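You operate a simulated robot arm through the tools that you are given. There is no shell and no other tool. Be economical: measure what you need, move in short steps, check, and stop when the job is done.

You are at the controls of a simulated robot arm. One attempt, no reset.

TASK
Put the scrap tray on the white proof card on the desk top.
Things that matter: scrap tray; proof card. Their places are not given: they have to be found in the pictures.

Only the result counts: the job must be done as asked and must still hold three seconds after the hand-in. Knocking over, shifting, dropping, spilling or breaking anything else fails it.

THE ROBOT
A 7-joint arm with a two-finger parallel gripper, fixed in place. Base frame: the origin is at the foot of the arm, x ahead of it, y to its left, z up; the work surface is at about z = 760. Units: mm, degrees, N and s.
With the tool pointing down near the work surface it reaches from about 200 to 680 mm from the base axis. Its first joint turns from -66.0 to 66.0 degrees. Payload 2.4 kg.
Tool frame: the origin (TCP) lies between the finger pads and is the grasp point; the fingertips stand 30 mm ahead of it; z points along the fingers, y is the line along which they close. Largest opening 94 mm; finger width 28, thickness 10; the body of the gripper, 50 by 96 mm, starts 55 mm behind the TCP.
Orientation is told as [roll, pitch, yaw] about the base's x, y, z axes, in that order, counted from this pose: with the fingers straight down and closing along the base's y, the tool's x points along the base's -x, its y along +y and its z along -z.

THE INTERFACE
- The arm moves only by the tool drive_tool. Its argument "targets" is a list of rows, each a list of 4 numbers: the shift along the tool's x, y, z in units of 500 mm (1.0 is 500 mm), then the turn about the tool's z in units of 180 degrees (1.0 is 180 degrees). In form: [[x, y, z, yaw], ...]. A call has 1 to 12 rows; each row is the pose to reach, as a shift and turn from the pose commanded when the call began, along the tool's axes at that moment. "grip" is the gripper command, from -1 (fully open) to 1 (shut), values between in proportion, set as the call begins (left out, the last holds). A call with a number of a shift or a turn outside -1 to 1 is refused whole. Each row takes 0.2 s and may step no farther than 50 mm and 8.6 degrees from the row before; otherwise, or with a gripper value out of range, the whole call is refused. A pose out of reach is approached as far as the arm can. The call stops where the force on the tool passes 40 N (or 10 N more than at its start, if that is more) or the arm is blocked; 0.2 s more then pass. Each finger travels about 153 mm/s and halts on what it meets, pressing with about 35 N; the grip force reading is that of the motor and also rises with nothing between the fingers. The clock runs only during rows and for 0.2 s after the last one: add rows that repeat a pose to give the fingers time. The reply holds the time, the measured pose of the TCP, the force on the tool along the base axes, the opening and the grip force, in the units named above and with some noise.
- Cameras (640 x 400 px; columns grow to the right, rows downward): "scene" is fixed at [13.5, 479.3, 1418.2]; the picture's right is [-0.76, -0.65, 0.00], its down [-0.51, 0.59, -0.63] and it looks along [0.41, -0.47, -0.78] (base axes); focal length 324 px, centre (320, 200). "wrist" rides on the gripper at [-37, 0, -58] in the tool frame; the picture's right is [0.00, -1.00, 0.00], its down [0.97, 0.00, -0.24] and it looks along [0.24, 0.00, 0.97] (tool axes); focal length 218 px, centre (320, 200).
- get_image(camera): a new picture of that camera. The clock stands still meanwhile.
- measure_at(camera, pixels): for up to 12 pixels [column, row] of the newest picture of that camera ("zoom" is the newest enlarged one), the place [x, y, z] in the base frame of the surface seen there, good to about 3 mm, but the place of the scene camera against the robot may be out by one fixed shift of up to 18 mm in any direction. The clock stands still meanwhile.
- zoom(camera, box): a new picture of the part [left, top, right, bottom] of that camera's present view, enlarged. The clock stands still meanwhile.
- finish_job(): hands the job in; it is judged then, once.

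Go step by step. Measure first, check grasps and placings, and put right what went wrong. The budget is 60 turns and 26 pictures, counting those below and the enlarged ones. Unless the task says otherwise, let go and move clear before handing in, and close with one line.

The tools are called after "Emit:" as name(argument=value, ...) on one line, values as JSON. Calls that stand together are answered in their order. drive_tool: Moves the arm, as the interface text tells. Its arguments: {"type":"object","properties":{"targets":{"type":"array","items":{"type":"array","items":{"type":"number"}}},"grip":{"type":"number"}},"required":["targets"]} The other tools are called the same way: get_image (camera) takes a picture; measure_at (camera, pixels) gives the place of the surface under pixels of a picture; zoom (camera, box) takes an enlarged picture of a part of a camera's view; finish_job () hands the job in.

At the start:

```text
clock: 0.0
ee_pos: [432.1, -60.3, 992.5]
tool_rot: [0.0, 0.0, 0.0]
ft_force: [1.0, -0.6, -0.3]
gripper_width: 94.0
finger_force: 0.1
```

scene: 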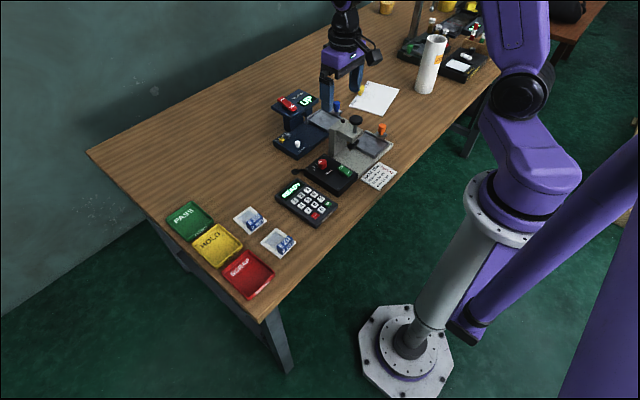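
wrist: 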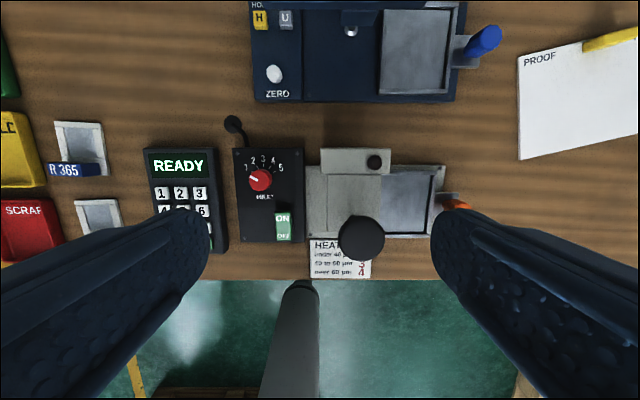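

The red SCRAP tray is near scene (248,275), and the white PROOF card near scene (375,97) with a yellow object on its edge. I'll zoom in on both.

Emit:
zoom(camera="scene", box=[150, 190, 310, 310])

Emit:
measure_at(camera="scene", pixels=[[248, 251], [275, 271], [248, 299], [221, 276], [248, 275], [262, 305], [369, 80], [399, 88], [384, 115], [350, 107], [362, 90], [375, 97]])

Emit:
measure_at(camera="wrist", pixels=[[518, 58], [521, 158], [636, 135], [590, 45], [610, 40], [5, 203], [50, 203], [62, 240], [30, 230], [580, 100], [485, 40], [455, 203]])

```text
3.33 times, centred on (230, 250) of scene
```

zoom: 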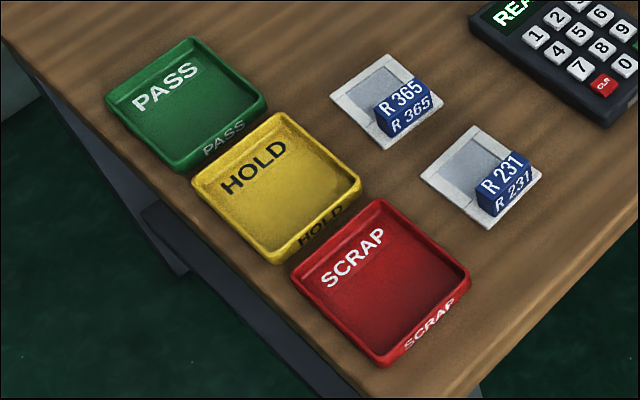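

```text
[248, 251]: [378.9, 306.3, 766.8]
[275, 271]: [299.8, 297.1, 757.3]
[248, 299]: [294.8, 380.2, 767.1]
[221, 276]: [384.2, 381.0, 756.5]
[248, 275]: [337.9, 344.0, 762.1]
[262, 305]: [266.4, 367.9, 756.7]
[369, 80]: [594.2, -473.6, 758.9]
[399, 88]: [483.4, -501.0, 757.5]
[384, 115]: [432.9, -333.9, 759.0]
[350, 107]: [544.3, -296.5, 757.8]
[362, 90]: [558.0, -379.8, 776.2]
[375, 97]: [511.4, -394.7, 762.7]
```

```text
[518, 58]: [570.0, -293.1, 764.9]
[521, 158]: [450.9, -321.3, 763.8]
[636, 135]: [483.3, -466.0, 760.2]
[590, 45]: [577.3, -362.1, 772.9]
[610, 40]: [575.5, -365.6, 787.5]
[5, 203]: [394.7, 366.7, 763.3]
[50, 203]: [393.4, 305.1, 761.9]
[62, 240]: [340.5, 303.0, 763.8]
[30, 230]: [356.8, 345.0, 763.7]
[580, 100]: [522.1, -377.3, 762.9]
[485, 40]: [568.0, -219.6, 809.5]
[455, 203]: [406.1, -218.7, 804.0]
```

The tray centre is about (340,345) and it sits beside HOLD along x, so I'll grip it across y. I'll check the card and its yellow object up close, and move over the tray.

Emit:
zoom(camera="scene", box=[310, 60, 470, 160])

Emit:
drive_tool(targets=[[0.018, 0.081, 0, 0], [0.037, 0.161, 0.01, 0], [0.055, 0.242, 0.02, 0], [0.074, 0.322, 0.04, 0], [0.092, 0.403, 0.06, 0], [0.11, 0.484, 0.08, 0], [0.129, 0.564, 0.1, 0], [0.147, 0.645, 0.12, 0], [0.166, 0.725, 0.14, 0], [0.184, 0.806, 0.16, 0], [0.184, 0.806, 0.16, 0]], grip=-1)

Emit:
get_image(camera="wrist")

```text
4.00 times, centred on (390, 110) of scene
```

zoom: 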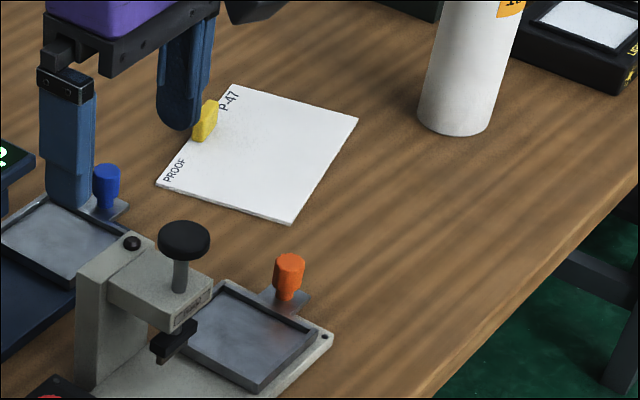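

```text
clock: 2.4
ee_pos: [340.6, 342.5, 913.1]
tool_rot: [0.0, 0.0, -0.1]
ft_force: [-0.2, -0.6, 1.3]
gripper_width: 94.0
finger_force: 0.1
```

```text
21 pictures are left
```

wrist: 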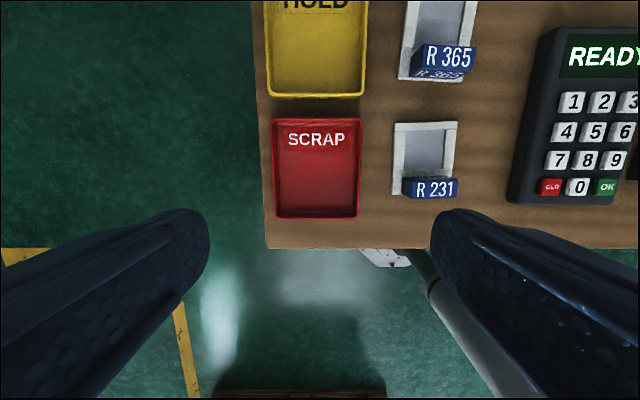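

The wrist view shows the tray clearly at columns 273–362, rows 118–218, with the R231 holder at column 393. I'll measure its edges.

Emit:
measure_at(camera="wrist", pixels=[[275, 170], [360, 170], [278, 170], [357, 170], [317, 121], [317, 216], [317, 218], [318, 170], [393, 160], [268, 170], [317, 108], [403, 187]])

Emit:
zoom(camera="wrist", box=[240, 90, 400, 250])

```text
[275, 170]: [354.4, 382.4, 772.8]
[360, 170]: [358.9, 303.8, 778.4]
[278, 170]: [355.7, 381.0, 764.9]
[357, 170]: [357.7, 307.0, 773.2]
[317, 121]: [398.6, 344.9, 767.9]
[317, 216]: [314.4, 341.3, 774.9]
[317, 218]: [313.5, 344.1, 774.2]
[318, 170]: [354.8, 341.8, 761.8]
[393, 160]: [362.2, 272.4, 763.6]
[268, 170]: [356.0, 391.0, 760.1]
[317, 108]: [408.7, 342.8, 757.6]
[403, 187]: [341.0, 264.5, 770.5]
```

```text
2.50 times, centred on (320, 170) of wrist
```

zoom: 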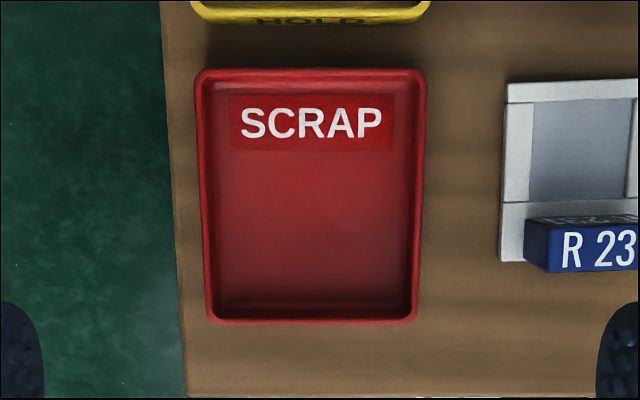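

The tray spans y 303–383 and x 313–400, with its rim at about z 776. Its centre is (356,343), so I'll lower around it with the fingertips stopping a few mm above the desk.

Emit:
drive_tool(targets=[[-0.032, 0, 0, 0], [-0.032, 0, 0.07, 0], [-0.032, 0, 0.13, 0], [-0.032, 0, 0.18, 0], [-0.032, 0, 0.21, 0], [-0.032, 0, 0.237, 0], [-0.032, 0, 0.237, 0]])

Emit:
get_image(camera="wrist")

```text
clock: 4.0
ee_pos: [357.6, 343.2, 794.4]
tool_rot: [0.0, 0.0, 0.1]
ft_force: [0.2, -0.8, -0.6]
gripper_width: 93.8
finger_force: 0.1
```

```text
19 pictures are left
```

wrist: 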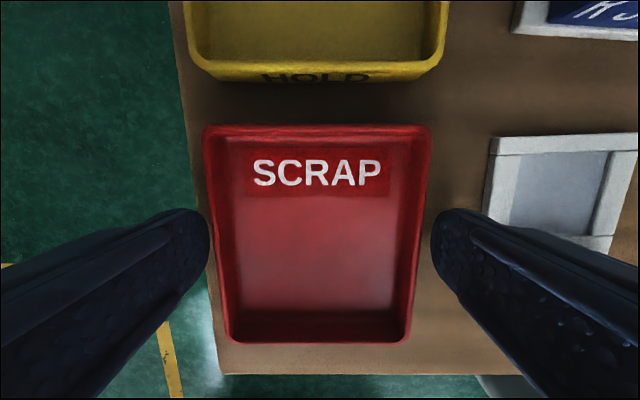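

The fingers straddle the tray on both sides with even gaps. Closing now.

Emit:
drive_tool(targets=[[0, 0, 0, 0], [0, 0, 0, 0], [0, 0, 0, 0]], grip=1)

Emit:
drive_tool(targets=[[0, 0, -0.02, 0], [0, 0, -0.06, 0], [0, 0, -0.06, 0]])

Emit:
get_image(camera="wrist")

```text
clock: 4.8
ee_pos: [355.2, 343.3, 796.1]
tool_rot: [-0.1, 0.0, -0.1]
ft_force: [-0.6, -0.6, -0.7]
gripper_width: 79.7
finger_force: 35.4
```

```text
clock: 5.6
ee_pos: [355.1, 342.7, 824.8]
tool_rot: [0.0, 0.1, 0.0]
ft_force: [-0.3, 0.1, 0.4]
gripper_width: 0.0
finger_force: 32.5
```

```text
18 pictures are left
```

wrist: 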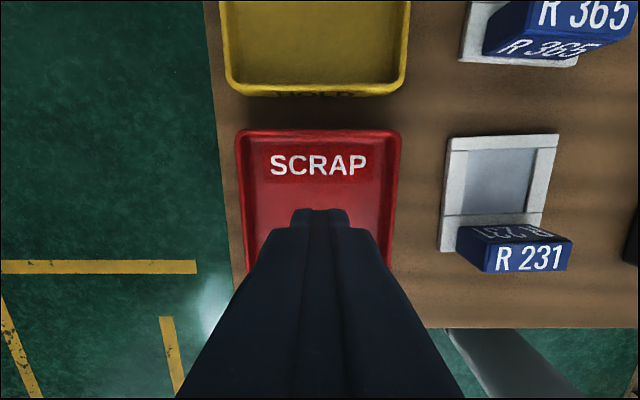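

The grip slipped off (opening went to 0) and the tray still sits flat on the desk. I'll measure the rim and floor heights before trying again.

Emit:
measure_at(camera="wrist", pixels=[[239, 180], [242, 180], [399, 180], [396, 180], [318, 132], [318, 136], [260, 185], [380, 190], [230, 180], [415, 180], [318, 118], [245, 250]])

Emit:
zoom(camera="wrist", box=[220, 80, 420, 280])

Emit:
zoom(camera="scene", box=[200, 210, 300, 310])

```text
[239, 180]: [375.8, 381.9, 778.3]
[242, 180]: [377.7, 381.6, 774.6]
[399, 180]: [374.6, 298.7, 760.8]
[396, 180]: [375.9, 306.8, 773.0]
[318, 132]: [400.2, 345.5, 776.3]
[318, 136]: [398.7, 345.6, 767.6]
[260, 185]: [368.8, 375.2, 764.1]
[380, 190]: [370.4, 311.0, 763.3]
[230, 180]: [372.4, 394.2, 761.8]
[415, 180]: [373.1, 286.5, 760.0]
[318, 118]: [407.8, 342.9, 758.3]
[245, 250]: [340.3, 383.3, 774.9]
```

```text
2.00 times, centred on (320, 180) of wrist
```

zoom: 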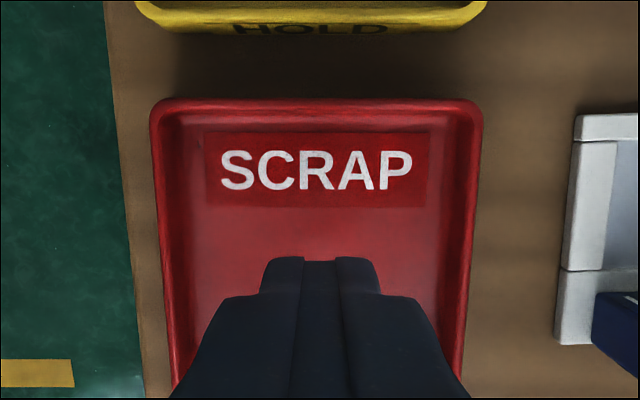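

```text
4.00 times, centred on (250, 260) of scene
```

zoom: 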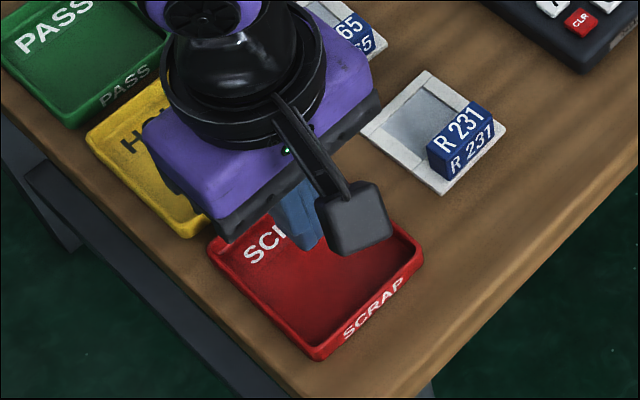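

Rim is about z 775, so the last grip only caught the top ~10 mm. I'll reopen and go lower, with tips near z 761–762, then close and check with a tiny lift.

Emit:
drive_tool(targets=[[0, 0, 0, 0], [0, 0, 0, 0], [0, 0, 0, 0], [0, 0, 0.03, 0], [0, 0, 0.055, 0], [0, 0, 0.062, 0], [0, 0, 0.066, 0], [0, 0, 0.066, 0]], grip=-1)

```text
clock: 7.4
ee_pos: [356.6, 342.8, 791.0]
tool_rot: [0.1, 0.1, 0.1]
ft_force: [0.2, -0.1, 0.3]
gripper_width: 94.1
finger_force: 0.1
```

Emit:
drive_tool(targets=[[0, 0, 0, 0], [0, 0, 0, 0], [0, 0, 0, 0], [0, 0, 0, 0]], grip=1)

Emit:
drive_tool(targets=[[0, 0, -0.004, 0], [0, 0, -0.008, 0], [0, 0, -0.012, 0], [0, 0, -0.012, 0]])

Emit:
get_image(camera="wrist")

```text
clock: 8.4
ee_pos: [356.8, 343.2, 791.7]
tool_rot: [0.0, 0.0, 0.0]
ft_force: [-0.1, 0.7, 0.7]
gripper_width: 79.8
finger_force: 34.7
```

```text
clock: 9.4
ee_pos: [356.4, 342.4, 797.6]
tool_rot: [0.0, -0.1, 0.1]
ft_force: [-0.7, -0.7, -2.6]
gripper_width: 79.5
finger_force: 34.8
```

```text
15 pictures are left
```

wrist: 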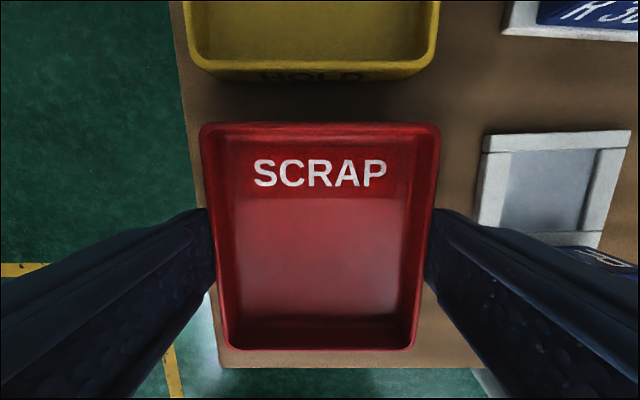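

The force along z is −2.6 N and the opening holds at 79.5, so the tray is in the grip. I'll keep lifting gently and check it.

Emit:
drive_tool(targets=[[0, 0, -0.01, 0], [0, 0, -0.025, 0], [0, 0, -0.045, 0], [0, 0, -0.065, 0], [0, 0, -0.085, 0], [0, 0, -0.1, 0], [0, 0, -0.1, 0]])

Emit:
get_image(camera="wrist")

```text
clock: 11.0
ee_pos: [356.1, 343.1, 847.6]
tool_rot: [0.1, -0.1, 0.0]
ft_force: [-0.7, -0.5, -1.8]
gripper_width: 79.8
finger_force: 35.6
```

```text
14 pictures are left
```

wrist: 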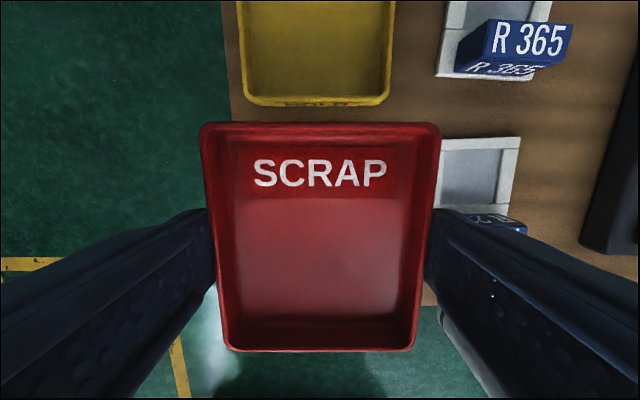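

The tray is held level. I'll raise it to about z 960 and carry it along −y toward the card.

Emit:
drive_tool(targets=[[0, 0, -0.08, 0], [0, 0, -0.16, 0], [0, -0.02, -0.225, 0], [0, -0.08, -0.225, 0], [0, -0.16, -0.225, 0], [0, -0.24, -0.225, 0], [0, -0.32, -0.225, 0], [0, -0.4, -0.225, 0], [0, -0.48, -0.225, 0], [0, -0.55, -0.225, 0], [0, -0.6, -0.225, 0], [0, -0.6, -0.225, 0]])

Emit:
measure_at(camera="scene", pixels=[[427, 60], [425, 90], [436, 38], [300, 100]])

```text
clock: 13.6
ee_pos: [356.1, 42.6, 959.9]
tool_rot: [0.0, 0.0, 0.0]
ft_force: [-0.3, 0.4, -2.2]
gripper_width: 79.7
finger_force: 34.4
```

```text
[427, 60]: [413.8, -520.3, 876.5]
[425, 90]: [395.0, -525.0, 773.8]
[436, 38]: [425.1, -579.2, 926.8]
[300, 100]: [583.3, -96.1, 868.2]
```

Still held (79.7 mm). The roll of paper stands at about (410,−550), clear of my path, so I'll continue to a viewing spot at (410,−340).

Emit:
drive_tool(targets=[[0, -0.06, 0, 0], [-0.01, -0.14, 0, 0], [-0.02, -0.22, 0, 0], [-0.03, -0.3, 0, 0], [-0.04, -0.38, 0, 0], [-0.05, -0.46, 0, 0], [-0.06, -0.54, 0, 0], [-0.08, -0.62, 0, 0], [-0.09, -0.69, 0, 0], [-0.1, -0.74, 0, 0], [-0.108, -0.766, 0, 0], [-0.108, -0.766, 0, 0]])

Emit:
get_image(camera="wrist")

```text
clock: 16.2
ee_pos: [410.0, -339.0, 959.8]
tool_rot: [0.0, 0.1, 0.0]
ft_force: [0.4, 0.1, -1.4]
gripper_width: 79.4
finger_force: 35.0
```

```text
13 pictures are left
```

wrist: 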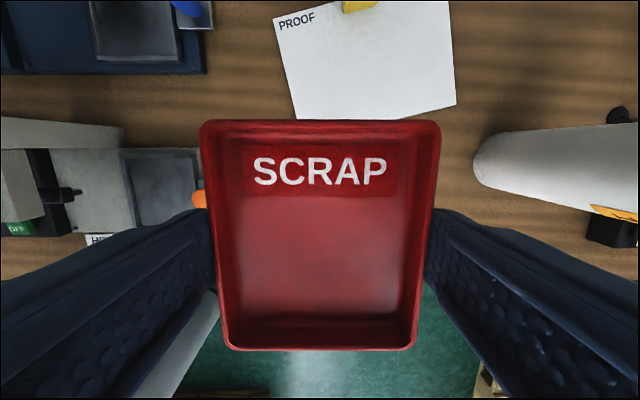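

The card is visible at top, with corners at (275,18), (448,0), (456,105) and (296,119), and the yellow piece at (358,5). Measuring these.

Emit:
measure_at(camera="wrist", pixels=[[276, 20], [447, 2], [455, 104], [297, 117], [345, 11], [375, 5], [345, 3], [370, 40], [360, 110], [285, 70], [451, 50], [360, 18]])

Emit:
zoom(camera="wrist", box=[260, 0, 480, 130])

```text
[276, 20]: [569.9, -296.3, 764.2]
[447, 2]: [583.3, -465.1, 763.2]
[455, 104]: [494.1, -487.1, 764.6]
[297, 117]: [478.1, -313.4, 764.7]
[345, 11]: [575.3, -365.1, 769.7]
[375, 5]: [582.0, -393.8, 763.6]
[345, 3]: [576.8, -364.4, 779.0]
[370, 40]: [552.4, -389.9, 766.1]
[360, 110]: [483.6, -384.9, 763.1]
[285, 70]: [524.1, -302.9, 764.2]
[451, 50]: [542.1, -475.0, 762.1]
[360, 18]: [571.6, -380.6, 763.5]
```

```text
2.91 times, centred on (370, 65) of wrist
```

zoom: 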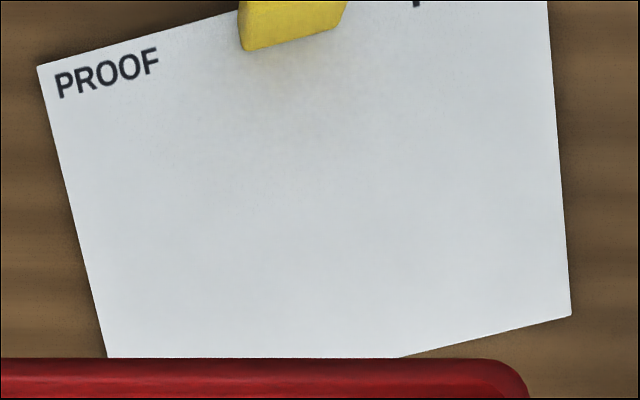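

Card corners work out to (570,−295), (451,−321), (493,−488) and (612,−462), turned about 13.5°, with the clip reaching ~13 mm in from the far edge. I'll aim for (524,−393) with a matching turn, clear of the clip, staying high for now.

Emit:
measure_at(camera="wrist", pixels=[[320, 124], [320, 348], [206, 180], [434, 180]])

Emit:
drive_tool(targets=[[-0.06, -0.03, 0, -0.02], [-0.12, -0.057, 0, -0.04], [-0.18, -0.085, 0, -0.06], [-0.228, -0.108, 0, -0.075], [-0.228, -0.108, 0, -0.075]])

Emit:
get_image(camera="wrist")

Emit:
get_image(camera="scene")

```text
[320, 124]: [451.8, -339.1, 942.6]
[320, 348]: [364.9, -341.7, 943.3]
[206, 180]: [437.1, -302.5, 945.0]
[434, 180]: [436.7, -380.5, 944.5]
```

```text
clock: 17.4
ee_pos: [523.2, -393.7, 961.4]
tool_rot: [0.0, -0.1, 13.5]
ft_force: [0.4, 0.0, -2.6]
gripper_width: 80.0
finger_force: 34.9
```

```text
11 pictures are left
```

wrist: 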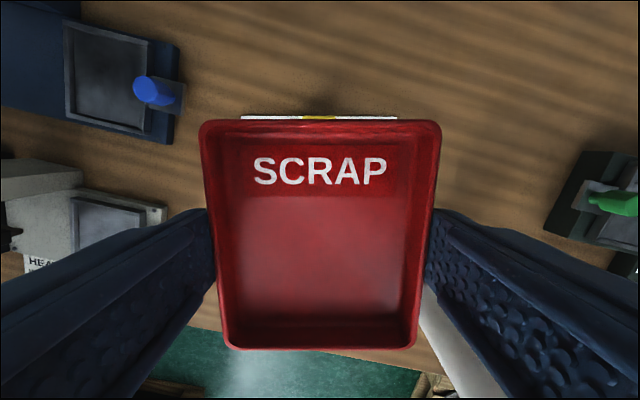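

```text
10 pictures are left
```

scene: 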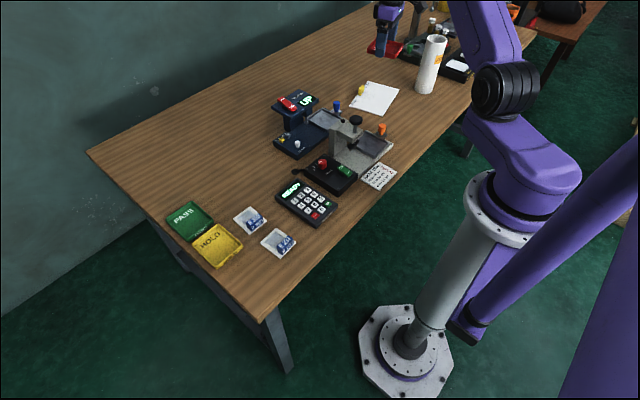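

The card's far edge (row 117, columns 241–397) is level and centred, so the turn and lateral position are right. I'll lower partway and check the clearance to the clip.

Emit:
drive_tool(targets=[[0, 0, 0.06, 0], [0, 0, 0.12, 0], [0, 0, 0.18, 0], [0, 0, 0.22, 0], [0, 0, 0.25, 0], [0, 0, 0.25, 0]])

Emit:
get_image(camera="wrist")

Emit:
zoom(camera="scene", box=[310, 40, 450, 130])

```text
clock: 18.8
ee_pos: [523.6, -393.8, 836.6]
tool_rot: [0.0, 0.0, 13.5]
ft_force: [0.5, 0.5, -1.7]
gripper_width: 79.7
finger_force: 35.3
```

```text
9 pictures are left
```

wrist: 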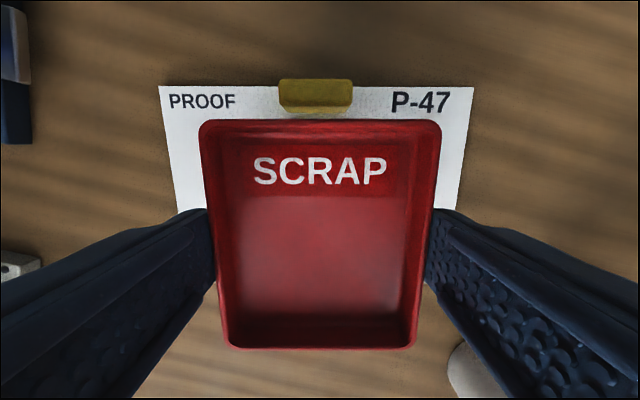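

```text
4.44 times, centred on (380, 85) of scene
```

zoom: 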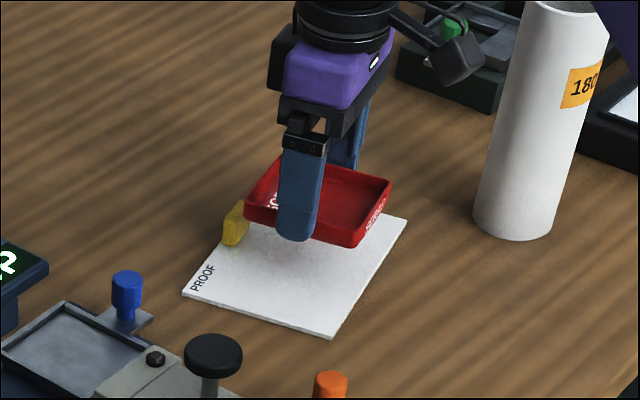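

The card is centred under the tray. I'll measure the clip's near face (row 110) against the tray's far rim, and the card corners.

Emit:
measure_at(camera="wrist", pixels=[[316, 112], [316, 105], [316, 92], [316, 82], [285, 108], [348, 110], [320, 123], [160, 88], [473, 89], [262, 108], [320, 346], [380, 110]])

```text
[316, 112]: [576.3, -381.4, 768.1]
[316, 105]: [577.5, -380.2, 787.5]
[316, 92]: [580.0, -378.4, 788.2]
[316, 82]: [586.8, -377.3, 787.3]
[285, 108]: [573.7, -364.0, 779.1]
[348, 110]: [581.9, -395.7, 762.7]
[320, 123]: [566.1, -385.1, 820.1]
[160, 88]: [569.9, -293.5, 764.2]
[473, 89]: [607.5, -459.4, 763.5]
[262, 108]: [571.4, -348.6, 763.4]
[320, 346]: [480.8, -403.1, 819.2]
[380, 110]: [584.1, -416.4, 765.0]
```

There's about 10 mm of clearance to the clip and about 10 mm of card left at the near edge. Lowering straight down in small steps.

Emit:
drive_tool(targets=[[0, 0, 0.03, 0], [0, 0, 0.055, 0], [0, 0, 0.07, 0], [0, 0, 0.077, 0], [0, 0, 0.079, 0], [0, 0, 0.079, 0]])

Emit:
drive_tool(targets=[[0, 0, 0.001, 0], [0, 0, 0.002, 0], [0, 0, 0.002, 0]])

```text
clock: 20.2
ee_pos: [524.7, -392.9, 795.2]
tool_rot: [0.0, 0.1, 13.5]
ft_force: [0.3, 0.2, -1.7]
gripper_width: 79.7
finger_force: 35.0
```

```text
clock: 21.0
ee_pos: [524.4, -394.3, 795.9]
tool_rot: [0.0, -0.1, 13.5]
ft_force: [-0.9, 0.4, 7.3]
gripper_width: 79.9
finger_force: 34.8
```

The force rose to +7.3 N, so the tray is resting on the card. Opening now, then rising straight up.

Emit:
drive_tool(targets=[[0, 0, 0, 0], [0, 0, 0, 0], [0, 0, 0, 0]], grip=-1)

Emit:
drive_tool(targets=[[0, 0, -0.02, 0], [0, 0, -0.06, 0], [0, 0, -0.14, 0], [0, 0, -0.22, 0], [0, 0, -0.3, 0], [0, 0, -0.3, 0]])

Emit:
get_image(camera="wrist")

Emit:
zoom(camera="scene", box=[310, 40, 450, 130])

```text
clock: 21.8
ee_pos: [524.0, -393.0, 793.9]
tool_rot: [0.0, 0.0, 13.5]
ft_force: [0.4, -0.1, 0.4]
gripper_width: 94.3
finger_force: 0.0
```

```text
clock: 23.2
ee_pos: [523.7, -393.6, 945.6]
tool_rot: [0.0, 0.0, 13.6]
ft_force: [0.1, 0.2, -0.3]
gripper_width: 94.3
finger_force: 0.0
```

```text
7 pictures are left
```

wrist: 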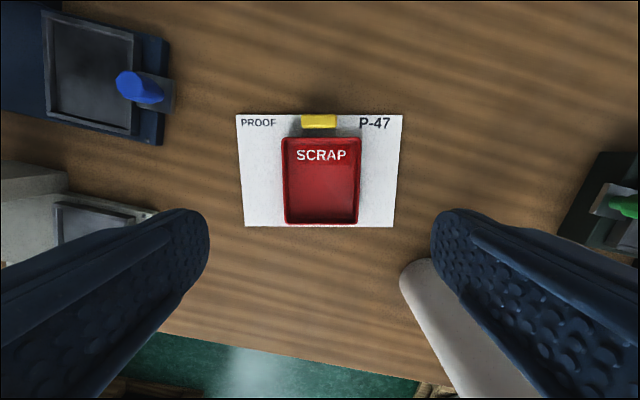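

```text
4.44 times, centred on (380, 85) of scene
```

zoom: 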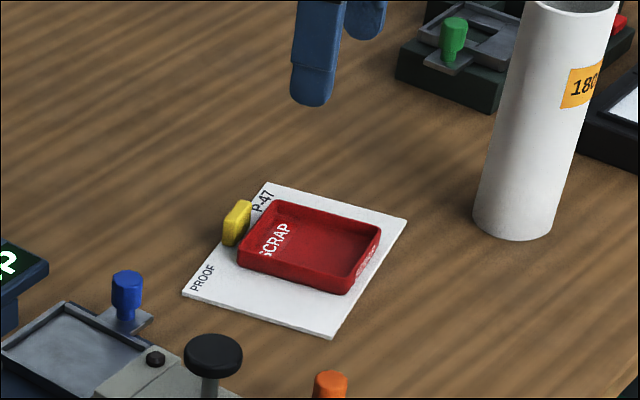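

The tray lies flat and wholly on the card, the clip and card haven't moved, and the arm is clear. Handing in.

Emit:
finish_job()

```text
The job is handed in.
```

The scrap tray is resting flat on the white proof card, and the gripper has let go and moved clear; the first grip on the tray slipped, but it stayed put and the second held.
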